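You operate a simulated robot arm through the tools that you are given. There is no shell and no other tool. Be economical: measure what you need, move in short steps, check, and stop when the job is done.

You are at the controls of a simulated robot arm. One attempt, no reset.

## Task
Fetch the sample jar marked "P-21" from the top of the lab bench and set it in the green carrier.
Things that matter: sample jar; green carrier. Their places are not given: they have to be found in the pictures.

It is judged by the outcome, as a careful person would: the job done as asked, and still so three seconds after it is handed in. It fails if anything else is knocked over, pushed out of place, dropped, spilled or broken.

## Robot
A 7-joint arm with a two-finger parallel gripper, fixed in place. Base frame: the origin is at the foot of the arm, x ahead of it, y to its left, z up; the work surface is at about z = 0. Readings come in mm, degrees, newtons and seconds.
With the tool pointing down near the work surface it reaches from about 240 to 620 mm from the base axis. Its first joint turns from -66.0 to 66.0 degrees. Payload 2.6 kg.
The TCP is the grasp point between the finger pads, 30 mm short of the fingertips. In the tool frame z runs along the fingers and y along their closing line. The gripper opens to 94 mm. The fingers are 28 mm wide and 10 mm thick; the gripper's body (50 by 96 mm) begins 55 mm behind the TCP.
Orientation is that of the tool frame in the base frame, as [roll, pitch, yaw] about the fixed x, y, z axes, in that order (R = Rz(yaw) Ry(pitch) Rx(roll)). With the fingers straight down and closing along the base's y, the tool's x points along the base's -x, its y along +y and its z along -z.

## Interface
- The arm moves only by the tool play_rows. Its argument "targets" is a list of rows, each an object (a shift or turn left out is 0, a gripper value left out holds the last) with "offset": the shift along the tool's x, y, z in mm, a list of three; "yaw": the turn about the tool's z in degrees. In form: [{"offset": [dx, dy, dz], "yaw": yaw}, ...]. A call has 1 to 8 rows; each row shifts and turns the commanded pose from where the row before left it, along the tool's axes as they then stand. "gripper" is the gripper command, from -1 (fully open) to 1 (shut), values between in proportion, set as the call begins (left out, the last holds). A row lasts 0.2 s, in which the tool goes at most 50 mm and 8.6 degrees; a call with a longer step from one row to the next is refused whole, and so is a gripper value outside its range. Where a pose cannot be reached the arm comes as near as it can. A force on the tool above 40 N (or 10 N above the force at the start of the call, whichever is more), or a blocked arm, ends the call early, and 0.2 s more pass. The fingers move at their own pace (about 72 mm/s each) and stop on an object; they squeeze with about 25 N. The grip force told is the motor's: it shows also when the fingers shut on nothing. Time passes only in rows, and 0.2 s behind the last, so rows that do not move let the fingers close. The reply holds the time, the measured pose of the TCP, the force on the tool along the base axes, the opening and the grip force, in the units named above and with some noise, and new pictures: "pictures" is both (left out), scene, wrist or none.
- Cameras (640 x 400 px; columns grow to the right, rows downward): "scene" is fixed at [45.2, 439, 562.5]; the picture's right is [-0.68, -0.73, 0.00], its down [-0.43, 0.40, -0.81] and it looks along [0.59, -0.55, -0.59] (base axes); focal length 251 px, centre (320, 200). "wrist" rides on the gripper at [76, 14, -102] in the tool frame; the picture's right is [-0.18, 0.98, 0.00], its down [-0.75, -0.14, -0.64] and it looks along [-0.63, -0.12, 0.77] (tool axes); focal length 243 px, centre (320, 200).
- pixel_to_xyz(camera, pixels): for up to 12 pixels [column, row] of the newest picture of that camera ("zoom" is the newest enlarged one), the place [x, y, z] in the base frame of the surface seen there, good to about 2 mm. The clock stands still meanwhile.
- enlarge(camera, box): a new picture of the part [left, top, right, bottom] of that camera's present view, enlarged. The clock stands still meanwhile.
- sign_off(): hands the job in; it is judged then, once.

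Work in short steps. Measure before you move; look again where a grasp or a placing could have gone wrong, and mend it. You have 60 turns and 170 pictures in all, those below and enlarged ones among them. Open the gripper and draw the arm clear of the work before you hand the job in, unless the task says otherwise; then end with one line.

The tools are called after "Request:" as name(argument=value, ...) on one line, values as JSON. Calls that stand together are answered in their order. play_rows: Moves the arm, as the interface text tells. Its arguments: {"type":"object","properties":{"targets":{"type":"array","items":{"type":"object","properties":{"offset":{"type":"array","items":{"type":"number"}},"yaw":{"type":"number"}}}},"gripper":{"type":"number"},"pictures":{"type":"string","enum":["both","scene","wrist","none"]}},"required":["targets"]} The other tools are called the same way: pixel_to_xyz (camera, pixels) gives the place of the surface under pixels of a picture; enlarge (camera, box) takes an enlarged picture of a part of a camera's view; sign_off () hands the job in.

At the start:

```text
clock: 0.0
tcp_pos: [346.4, -128.1, 357.7]
orientation: [-180.0, 0.0, -180.0]
wrist_force: [-0.2, -0.4, -0.5]
opening: 93.9
gripper_force: 0.1
```

scene: 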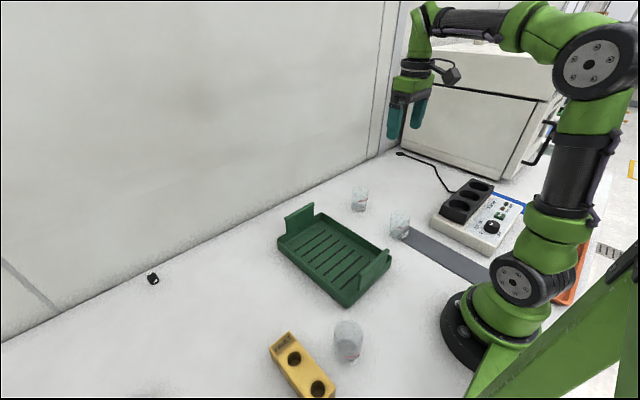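
wrist: 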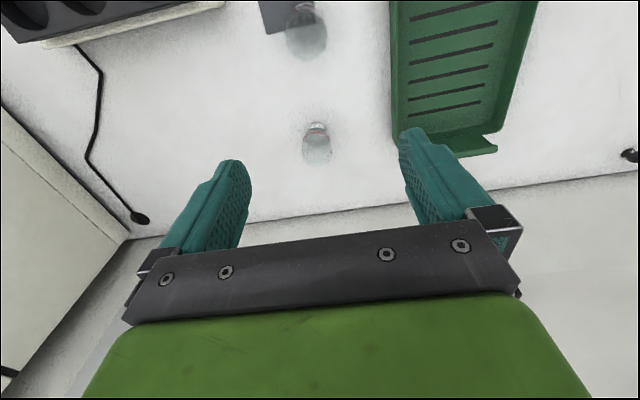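

The scene shows three glass-like jars near (360,198), (399,225), (348,342), and a green carrier at (335,255). I enlarge to read the labels.

Request:
enlarge(camera="scene", box=[335, 175, 425, 245])

Request:
enlarge(camera="scene", box=[260, 310, 380, 400])

Request:
enlarge(camera="wrist", box=[250, 0, 390, 180])

Request:
pixel_to_xyz(camera="scene", pixels=[[360, 198], [360, 211], [399, 225], [399, 238], [348, 342], [348, 360], [335, 255], [300, 225], [372, 275], [278, 243], [345, 305], [390, 255]])

```text
5.71 times, centred on (380, 210) of scene
```

zoom: 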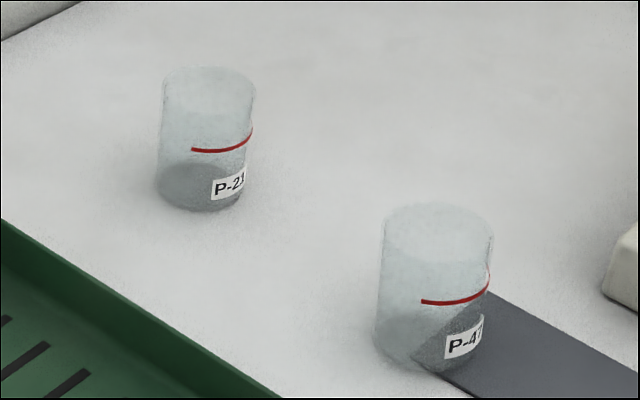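

```text
4.44 times, centred on (320, 355) of scene
```

zoom: 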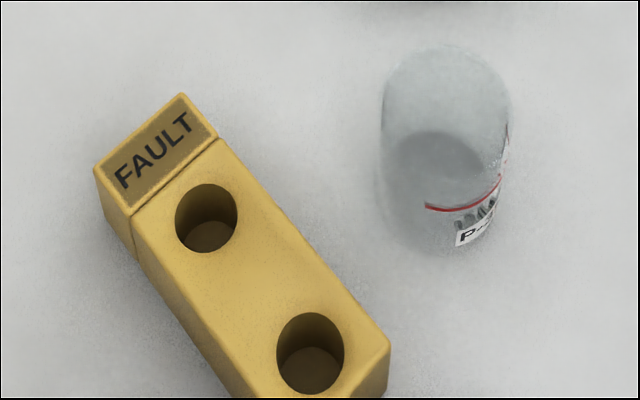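

```text
2.22 times, centred on (320, 90) of wrist
```

zoom: 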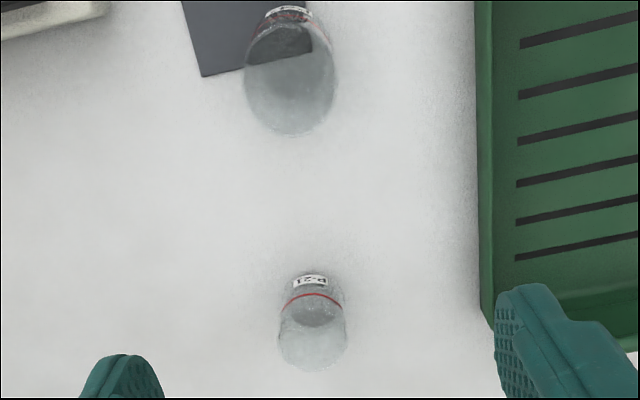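

```text
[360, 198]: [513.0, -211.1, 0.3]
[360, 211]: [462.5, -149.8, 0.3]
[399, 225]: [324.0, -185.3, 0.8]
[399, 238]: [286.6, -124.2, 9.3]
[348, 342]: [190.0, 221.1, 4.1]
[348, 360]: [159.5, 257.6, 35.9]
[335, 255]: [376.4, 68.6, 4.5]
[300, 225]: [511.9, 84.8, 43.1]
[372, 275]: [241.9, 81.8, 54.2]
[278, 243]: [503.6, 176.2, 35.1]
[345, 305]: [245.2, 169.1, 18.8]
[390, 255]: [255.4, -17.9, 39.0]
```

The wrist zoom shows the near jar reads about "P-21". I check that label closely and measure the jar and carrier.

Request:
enlarge(camera="wrist", box=[296, 115, 336, 170])

Request:
pixel_to_xyz(camera="wrist", pixels=[[316, 124], [318, 133], [317, 122], [317, 166], [304, 155], [330, 155], [317, 150], [302, 140], [316, 140]])

Request:
enlarge(camera="scene", box=[265, 195, 405, 315])

```text
7.27 times, centred on (316, 142) of wrist
```

zoom: 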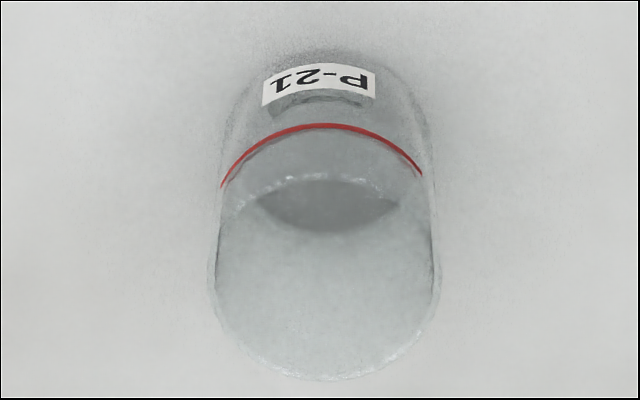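

```text
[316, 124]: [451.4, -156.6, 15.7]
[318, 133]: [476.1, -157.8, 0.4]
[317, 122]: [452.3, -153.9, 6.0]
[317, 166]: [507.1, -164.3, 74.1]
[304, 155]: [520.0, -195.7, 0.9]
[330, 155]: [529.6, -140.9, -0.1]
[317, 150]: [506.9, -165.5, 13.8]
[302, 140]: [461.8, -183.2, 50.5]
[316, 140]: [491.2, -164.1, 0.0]
```

```text
3.33 times, centred on (335, 255) of scene
```

zoom: 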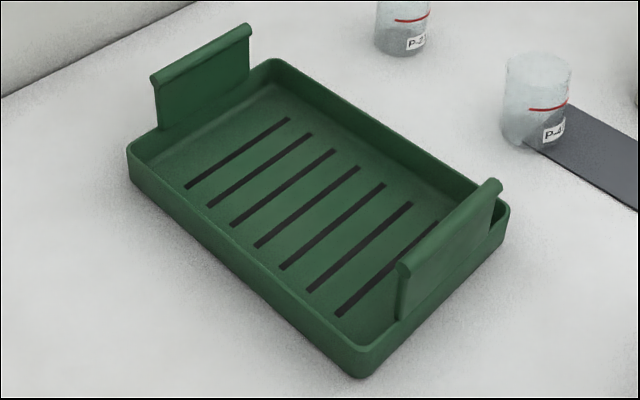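

The label is P-21, jar at about (479,-160), about 56 mm wide and 75 mm tall. I measure the carrier in the zoom.

Request:
pixel_to_xyz(camera="zoom", pixels=[[270, 60], [505, 210], [360, 375], [130, 150], [155, 75], [248, 28], [495, 183], [402, 265], [287, 190], [330, 255], [205, 165], [400, 185]])

```text
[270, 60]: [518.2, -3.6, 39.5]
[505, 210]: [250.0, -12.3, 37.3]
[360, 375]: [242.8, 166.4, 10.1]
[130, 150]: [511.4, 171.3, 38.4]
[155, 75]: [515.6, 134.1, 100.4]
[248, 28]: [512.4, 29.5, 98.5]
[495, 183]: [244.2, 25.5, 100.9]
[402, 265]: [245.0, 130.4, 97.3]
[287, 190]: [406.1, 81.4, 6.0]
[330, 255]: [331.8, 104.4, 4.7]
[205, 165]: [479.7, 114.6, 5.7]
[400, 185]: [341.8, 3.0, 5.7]
```

Carrier floor z≈5, centre about (380,80), rim 40, handles 100. I move above the jar with the gripper open and look again.

Request:
play_rows(targets=[{"offset": [-33, -8, 0]}, {"offset": [-33, -8, 0]}, {"offset": [-33, -8, 35]}, {"offset": [-33, -8, 40]}, {"offset": [0, 0, 40]}, {"offset": [0, 0, 40]}, {"offset": [0, 0, 0]}], gripper=-1)

```text
refused: row 4 steps farther than a row can; nothing moved
```

Row 4 was too long (52 mm), so I use shorter steps.

Request:
play_rows(targets=[{"offset": [-33, -8, 0]}, {"offset": [-33, -8, 0]}, {"offset": [-33, -8, 30]}, {"offset": [-33, -8, 30]}, {"offset": [0, 0, 40]}, {"offset": [0, 0, 40]}, {"offset": [0, 0, 0]}], gripper=-1)

```text
clock: 1.6
tcp_pos: [474.2, -161.1, 217.6]
orientation: [-180.0, 0.0, -180.0]
wrist_force: [-0.2, 0.2, 0.7]
opening: 93.9
gripper_force: 0.1
```

scene: 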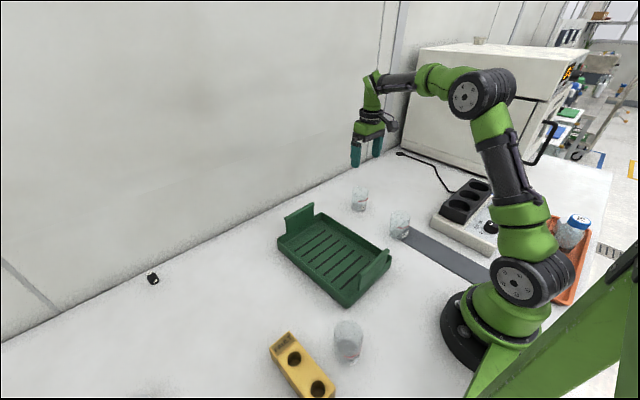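
wrist: 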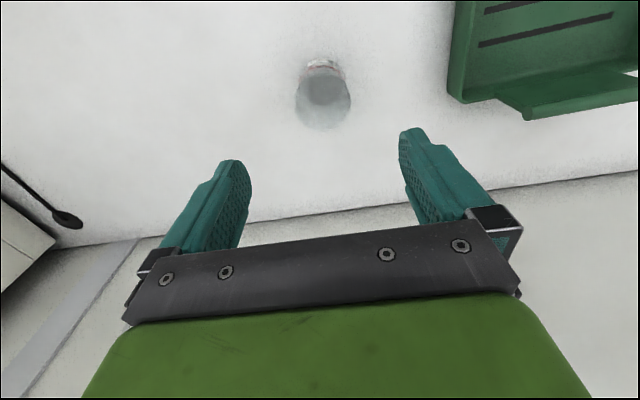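

I now zoom in on the jar at wrist (323,95) to fix its centre.

Request:
enlarge(camera="wrist", box=[280, 50, 368, 138])

Request:
pixel_to_xyz(camera="wrist", pixels=[[296, 97], [297, 100], [299, 106], [350, 97], [349, 100], [347, 106], [323, 127], [325, 125], [325, 60], [325, 64], [325, 67], [323, 129]])

```text
4.55 times, centred on (324, 94) of wrist
```

zoom: 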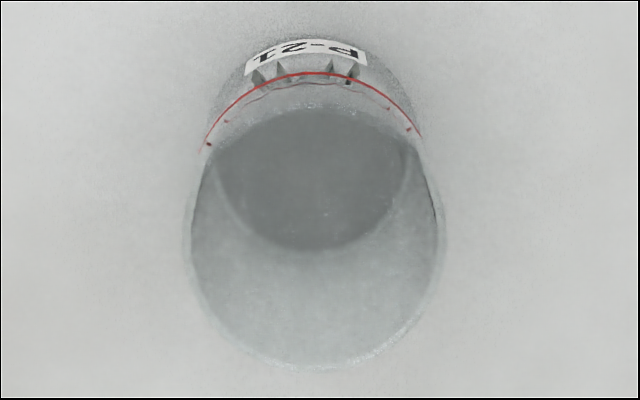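

```text
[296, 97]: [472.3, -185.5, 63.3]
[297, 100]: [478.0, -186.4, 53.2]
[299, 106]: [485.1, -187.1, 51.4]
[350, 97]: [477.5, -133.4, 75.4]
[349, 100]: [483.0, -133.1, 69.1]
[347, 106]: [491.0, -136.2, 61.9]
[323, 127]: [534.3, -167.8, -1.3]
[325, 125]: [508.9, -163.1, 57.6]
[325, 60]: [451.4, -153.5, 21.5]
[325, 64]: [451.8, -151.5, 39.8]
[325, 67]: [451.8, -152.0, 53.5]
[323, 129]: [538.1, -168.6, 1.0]
```

Jar centre about (480,-160), diameter ~55, leaving roughly 19 mm clearance each side. I descend to TCP z≈44.

Request:
play_rows(targets=[{"offset": [-5.5, 1, 30]}, {"offset": [0, 0, 40]}, {"offset": [0, 0, 40]}, {"offset": [0, 0, 35]}, {"offset": [0, 0, 20]}, {"offset": [0, 0, 8]}, {"offset": [0, 0, 0]}])

```text
clock: 3.2
tcp_pos: [480.9, -161.6, 47.5]
orientation: [179.9, 0.0, 180.0]
wrist_force: [0.1, 0.2, 0.5]
opening: 93.9
gripper_force: 0.1
```

scene: 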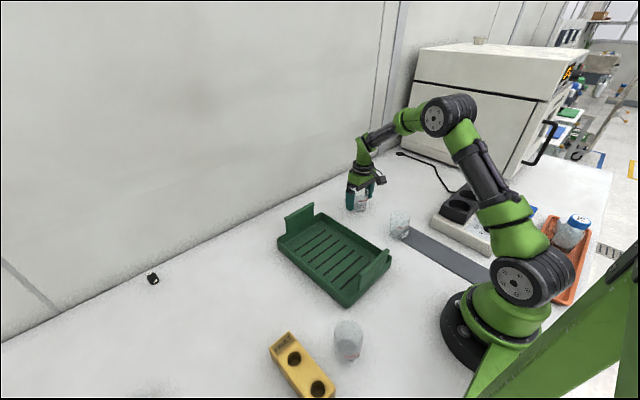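
wrist: 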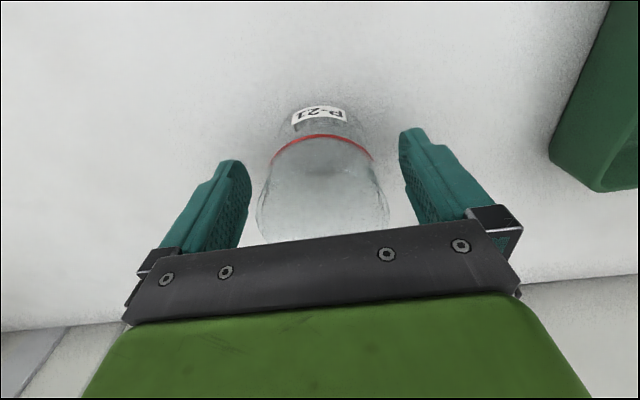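

The jar sits between the fingers, (320,180). I lower a few mm and close.

Request:
play_rows(targets=[{"offset": [0, 0, 4]}, {"offset": [0, 0, 0]}, {"offset": [0, 0, 0]}, {"offset": [0, 0, 0]}, {"offset": [0, 0, 0]}], gripper=1, pictures="wrist")

```text
clock: 4.4
tcp_pos: [481.7, -162.2, 41.9]
orientation: [-180.0, 0.0, 180.0]
wrist_force: [-0.4, -0.1, -0.9]
opening: 56.4
gripper_force: 25.2
```

wrist: 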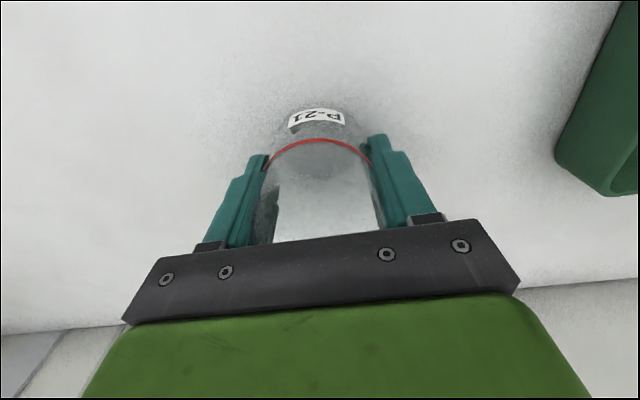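

Gripped at 56.4 mm with 25 N. I lift gently straight up.

Request:
play_rows(targets=[{"offset": [0, 0, -8]}, {"offset": [0, 0, -15]}, {"offset": [0, 0, -22]}, {"offset": [0, 0, -25]}, {"offset": [0, 0, -25]}, {"offset": [0, 0, -25]}, {"offset": [0, 0, -20]}, {"offset": [0, 0, -10]}])

```text
clock: 6.2
tcp_pos: [484.7, -161.6, 189.6]
orientation: [180.0, 0.0, -180.0]
wrist_force: [-0.9, -0.2, -0.4]
opening: 56.6
gripper_force: 25.3
```

scene: 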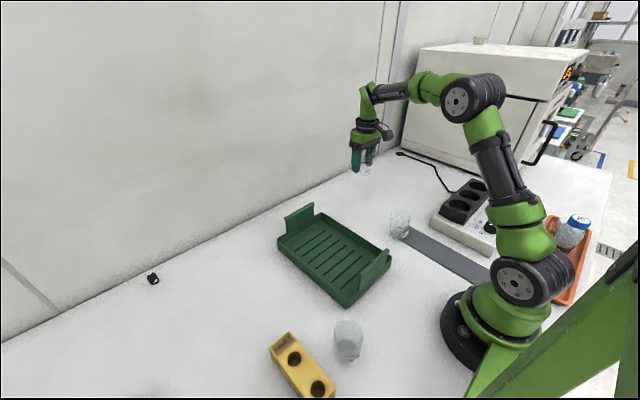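
wrist: 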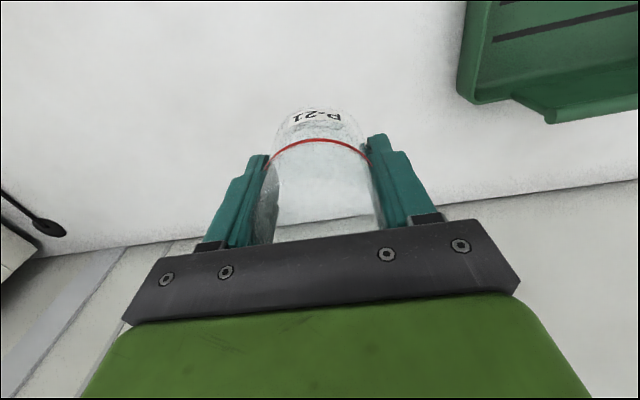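

Lift good, jar held. I carry it to above the carrier centre (380,80), keeping the pace smooth.

Request:
play_rows(targets=[{"offset": [5, 12, 0]}, {"offset": [10, 23, 0]}, {"offset": [14, 33, 0]}, {"offset": [14, 33, 0]}, {"offset": [14, 33, 0]}, {"offset": [14, 33, 0]}, {"offset": [14, 33, 0]}, {"offset": [10, 22, 0]}], pictures="none")

Request:
play_rows(targets=[{"offset": [6, 13, 0]}, {"offset": [3, 6, 0]}, {"offset": [0, 0, 0]}])

```text
clock: 8.0
tcp_pos: [388.6, 57.8, 190.1]
orientation: [-180.0, 0.0, -180.0]
wrist_force: [-0.1, 0.2, 0.5]
opening: 56.7
gripper_force: 24.8
```

```text
clock: 8.8
tcp_pos: [380.1, 81.5, 189.7]
orientation: [-179.9, 0.0, 180.0]
wrist_force: [-0.4, 0.3, -0.6]
opening: 56.9
gripper_force: 24.4
```

scene: 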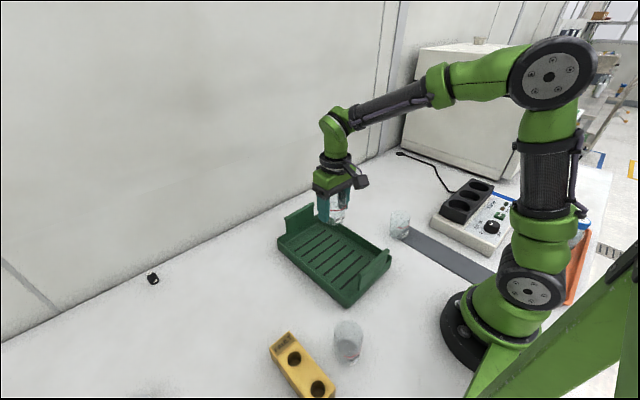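
wrist: 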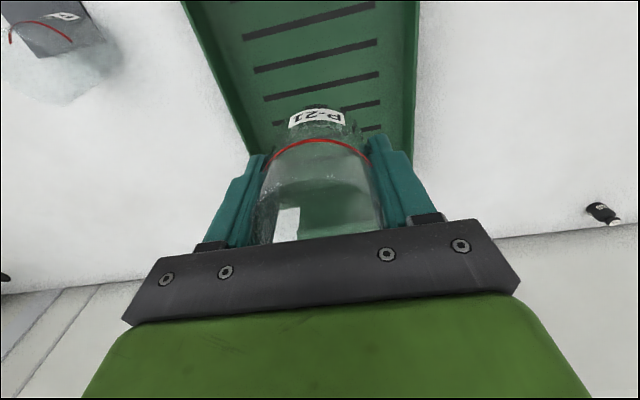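

Above carrier centre at (380,81). I lower in stages toward floor contact, expected at z≈47.

Request:
play_rows(targets=[{"offset": [0, 0, 15]}, {"offset": [0, 0, 25]}, {"offset": [0, 0, 30]}, {"offset": [0, 0, 30]}, {"offset": [0, 0, 20]}, {"offset": [0, 0, 10]}, {"offset": [0, 0, 5]}, {"offset": [0, 0, 0]}])

```text
clock: 10.6
tcp_pos: [378.3, 81.1, 54.5]
orientation: [179.9, 0.0, -180.0]
wrist_force: [-0.3, -1.1, 0.2]
opening: 56.4
gripper_force: 24.7
```

scene: 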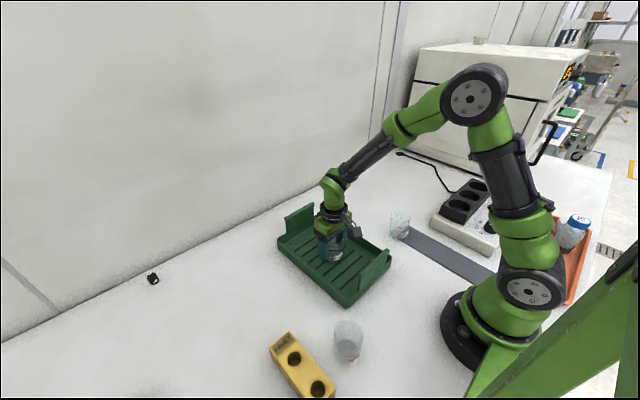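
wrist: 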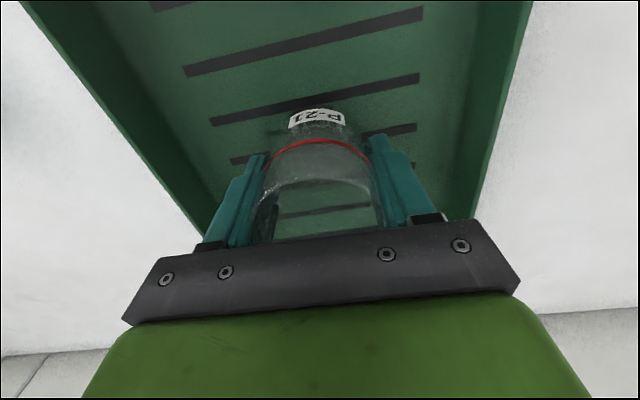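

At z 54.5 with no contact yet. I creep down in small steps, watching the force.

Request:
play_rows(targets=[{"offset": [0, 0, 2]}, {"offset": [0, 0, 2]}, {"offset": [0, 0, 1]}, {"offset": [0, 0, 0]}], pictures="none")

Request:
play_rows(targets=[{"offset": [0, 0, 1]}, {"offset": [0, 0, 1]}, {"offset": [0, 0, 0]}], pictures="none")

```text
clock: 11.6
tcp_pos: [380.6, 81.1, 50.2]
orientation: [-179.9, 0.0, -180.0]
wrist_force: [0.4, -0.5, -0.2]
opening: 56.4
gripper_force: 24.9
```

```text
clock: 12.4
tcp_pos: [380.4, 80.7, 47.8]
orientation: [-179.9, 0.0, -180.0]
wrist_force: [0.5, -0.1, -0.7]
opening: 56.4
gripper_force: 24.9
```

No contact force yet at 47.8; I creep further.

Request:
play_rows(targets=[{"offset": [0, 0, 1]}, {"offset": [0, 0, 0]}], pictures="none")

Request:
play_rows(targets=[{"offset": [0, 0, 1]}, {"offset": [0, 0, 0]}])

```text
clock: 13.0
tcp_pos: [380.2, 80.5, 47.6]
orientation: [-179.9, 0.0, -180.0]
wrist_force: [-2.9, 0.3, 8.3]
opening: 56.7
gripper_force: 25.3
```

```text
clock: 13.6
tcp_pos: [381.5, 81.5, 46.5]
orientation: [-179.9, 0.2, -180.0]
wrist_force: [1.9, 0.1, 13.1]
opening: 56.5
gripper_force: 24.8
```

scene: 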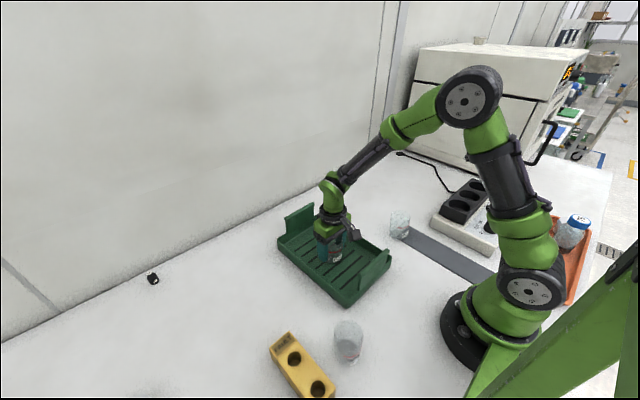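
wrist: 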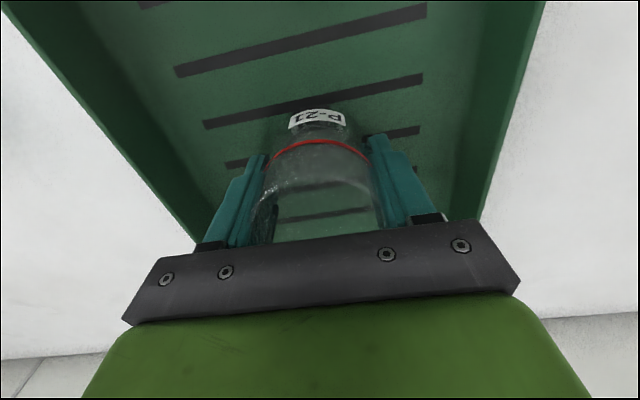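

The jar is on the carrier floor (13 N upward). I ease up 1 mm and open.

Request:
play_rows(targets=[{"offset": [0, 0, -1]}, {"offset": [0, 0, 0]}], pictures="none")

Request:
play_rows(targets=[{"offset": [0, 0, 0]}, {"offset": [0, 0, 0]}, {"offset": [0, 0, 0]}], gripper=-0.8)

```text
clock: 14.2
tcp_pos: [379.1, 79.8, 47.2]
orientation: [180.0, 0.0, 179.9]
wrist_force: [0.5, 1.6, 2.5]
opening: 56.6
gripper_force: 25.1
```

```text
clock: 15.0
tcp_pos: [380.8, 82.0, 46.8]
orientation: [180.0, 0.1, -179.9]
wrist_force: [-0.6, 0.4, 0.0]
opening: 84.6
gripper_force: 0.0
```

scene: 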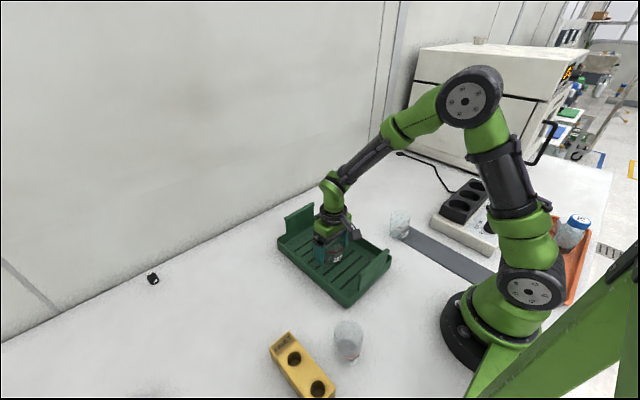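
wrist: 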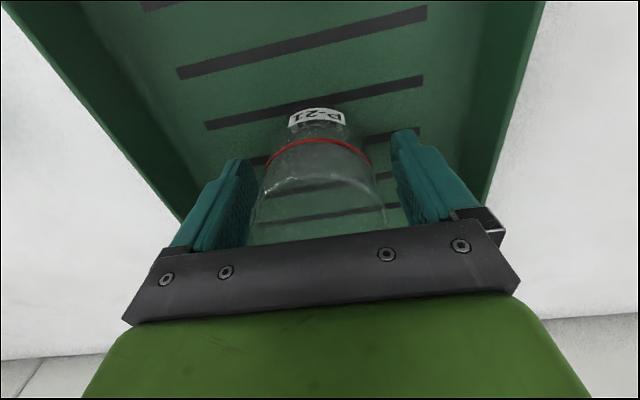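

The fingers are clear of the standing jar. I withdraw straight up, then move aside.

Request:
play_rows(targets=[{"offset": [0, 0, -10]}, {"offset": [0, 0, -25]}, {"offset": [0, 0, -40]}, {"offset": [0, 0, -45]}, {"offset": [0, 0, -45]}, {"offset": [0, 0, -45]}, {"offset": [0, 0, -30]}], pictures="none")

Request:
play_rows(targets=[{"offset": [0, -30, 0]}, {"offset": [0, -45, 0]}, {"offset": [0, -45, 0]}, {"offset": [0, -30, 0]}, {"offset": [0, 0, 0]}])

Request:
enlarge(camera="scene", box=[265, 185, 425, 315])

```text
clock: 16.6
tcp_pos: [382.4, 79.1, 286.6]
orientation: [-180.0, 0.0, -180.0]
wrist_force: [0.0, 0.3, 0.8]
opening: 84.6
gripper_force: 0.0
```

```text
clock: 17.8
tcp_pos: [382.0, -67.3, 290.2]
orientation: [180.0, 0.0, 180.0]
wrist_force: [-0.1, 0.5, 0.6]
opening: 84.6
gripper_force: 0.1
```

scene: 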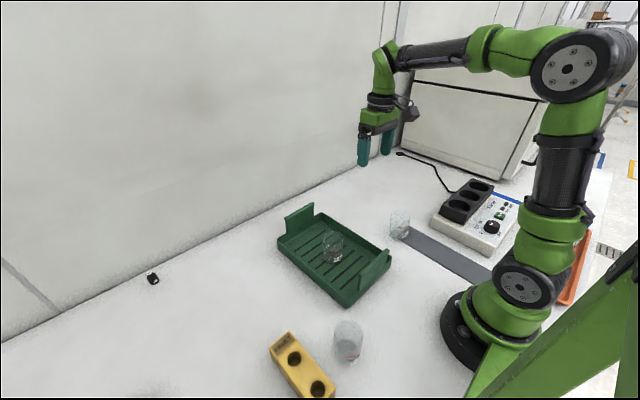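
wrist: 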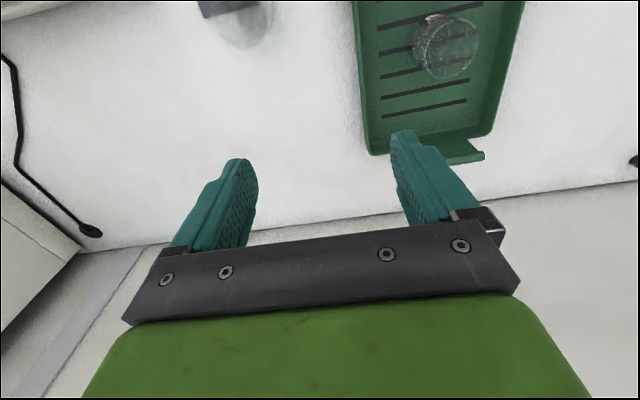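

```text
3.08 times, centred on (345, 250) of scene
```

zoom: 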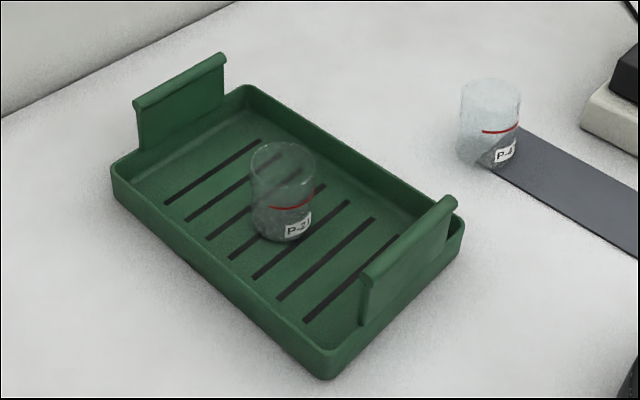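

The jar P-21 stands upright in the green carrier, nothing else has moved, and the arm is clear with the gripper open; I hand it in.

Request:
sign_off()

```text
The job is handed in.
```

The sample jar marked "P-21" is standing upright in the green carrier; in the last pictures nothing else had moved. The gripper is open and the arm is clear.
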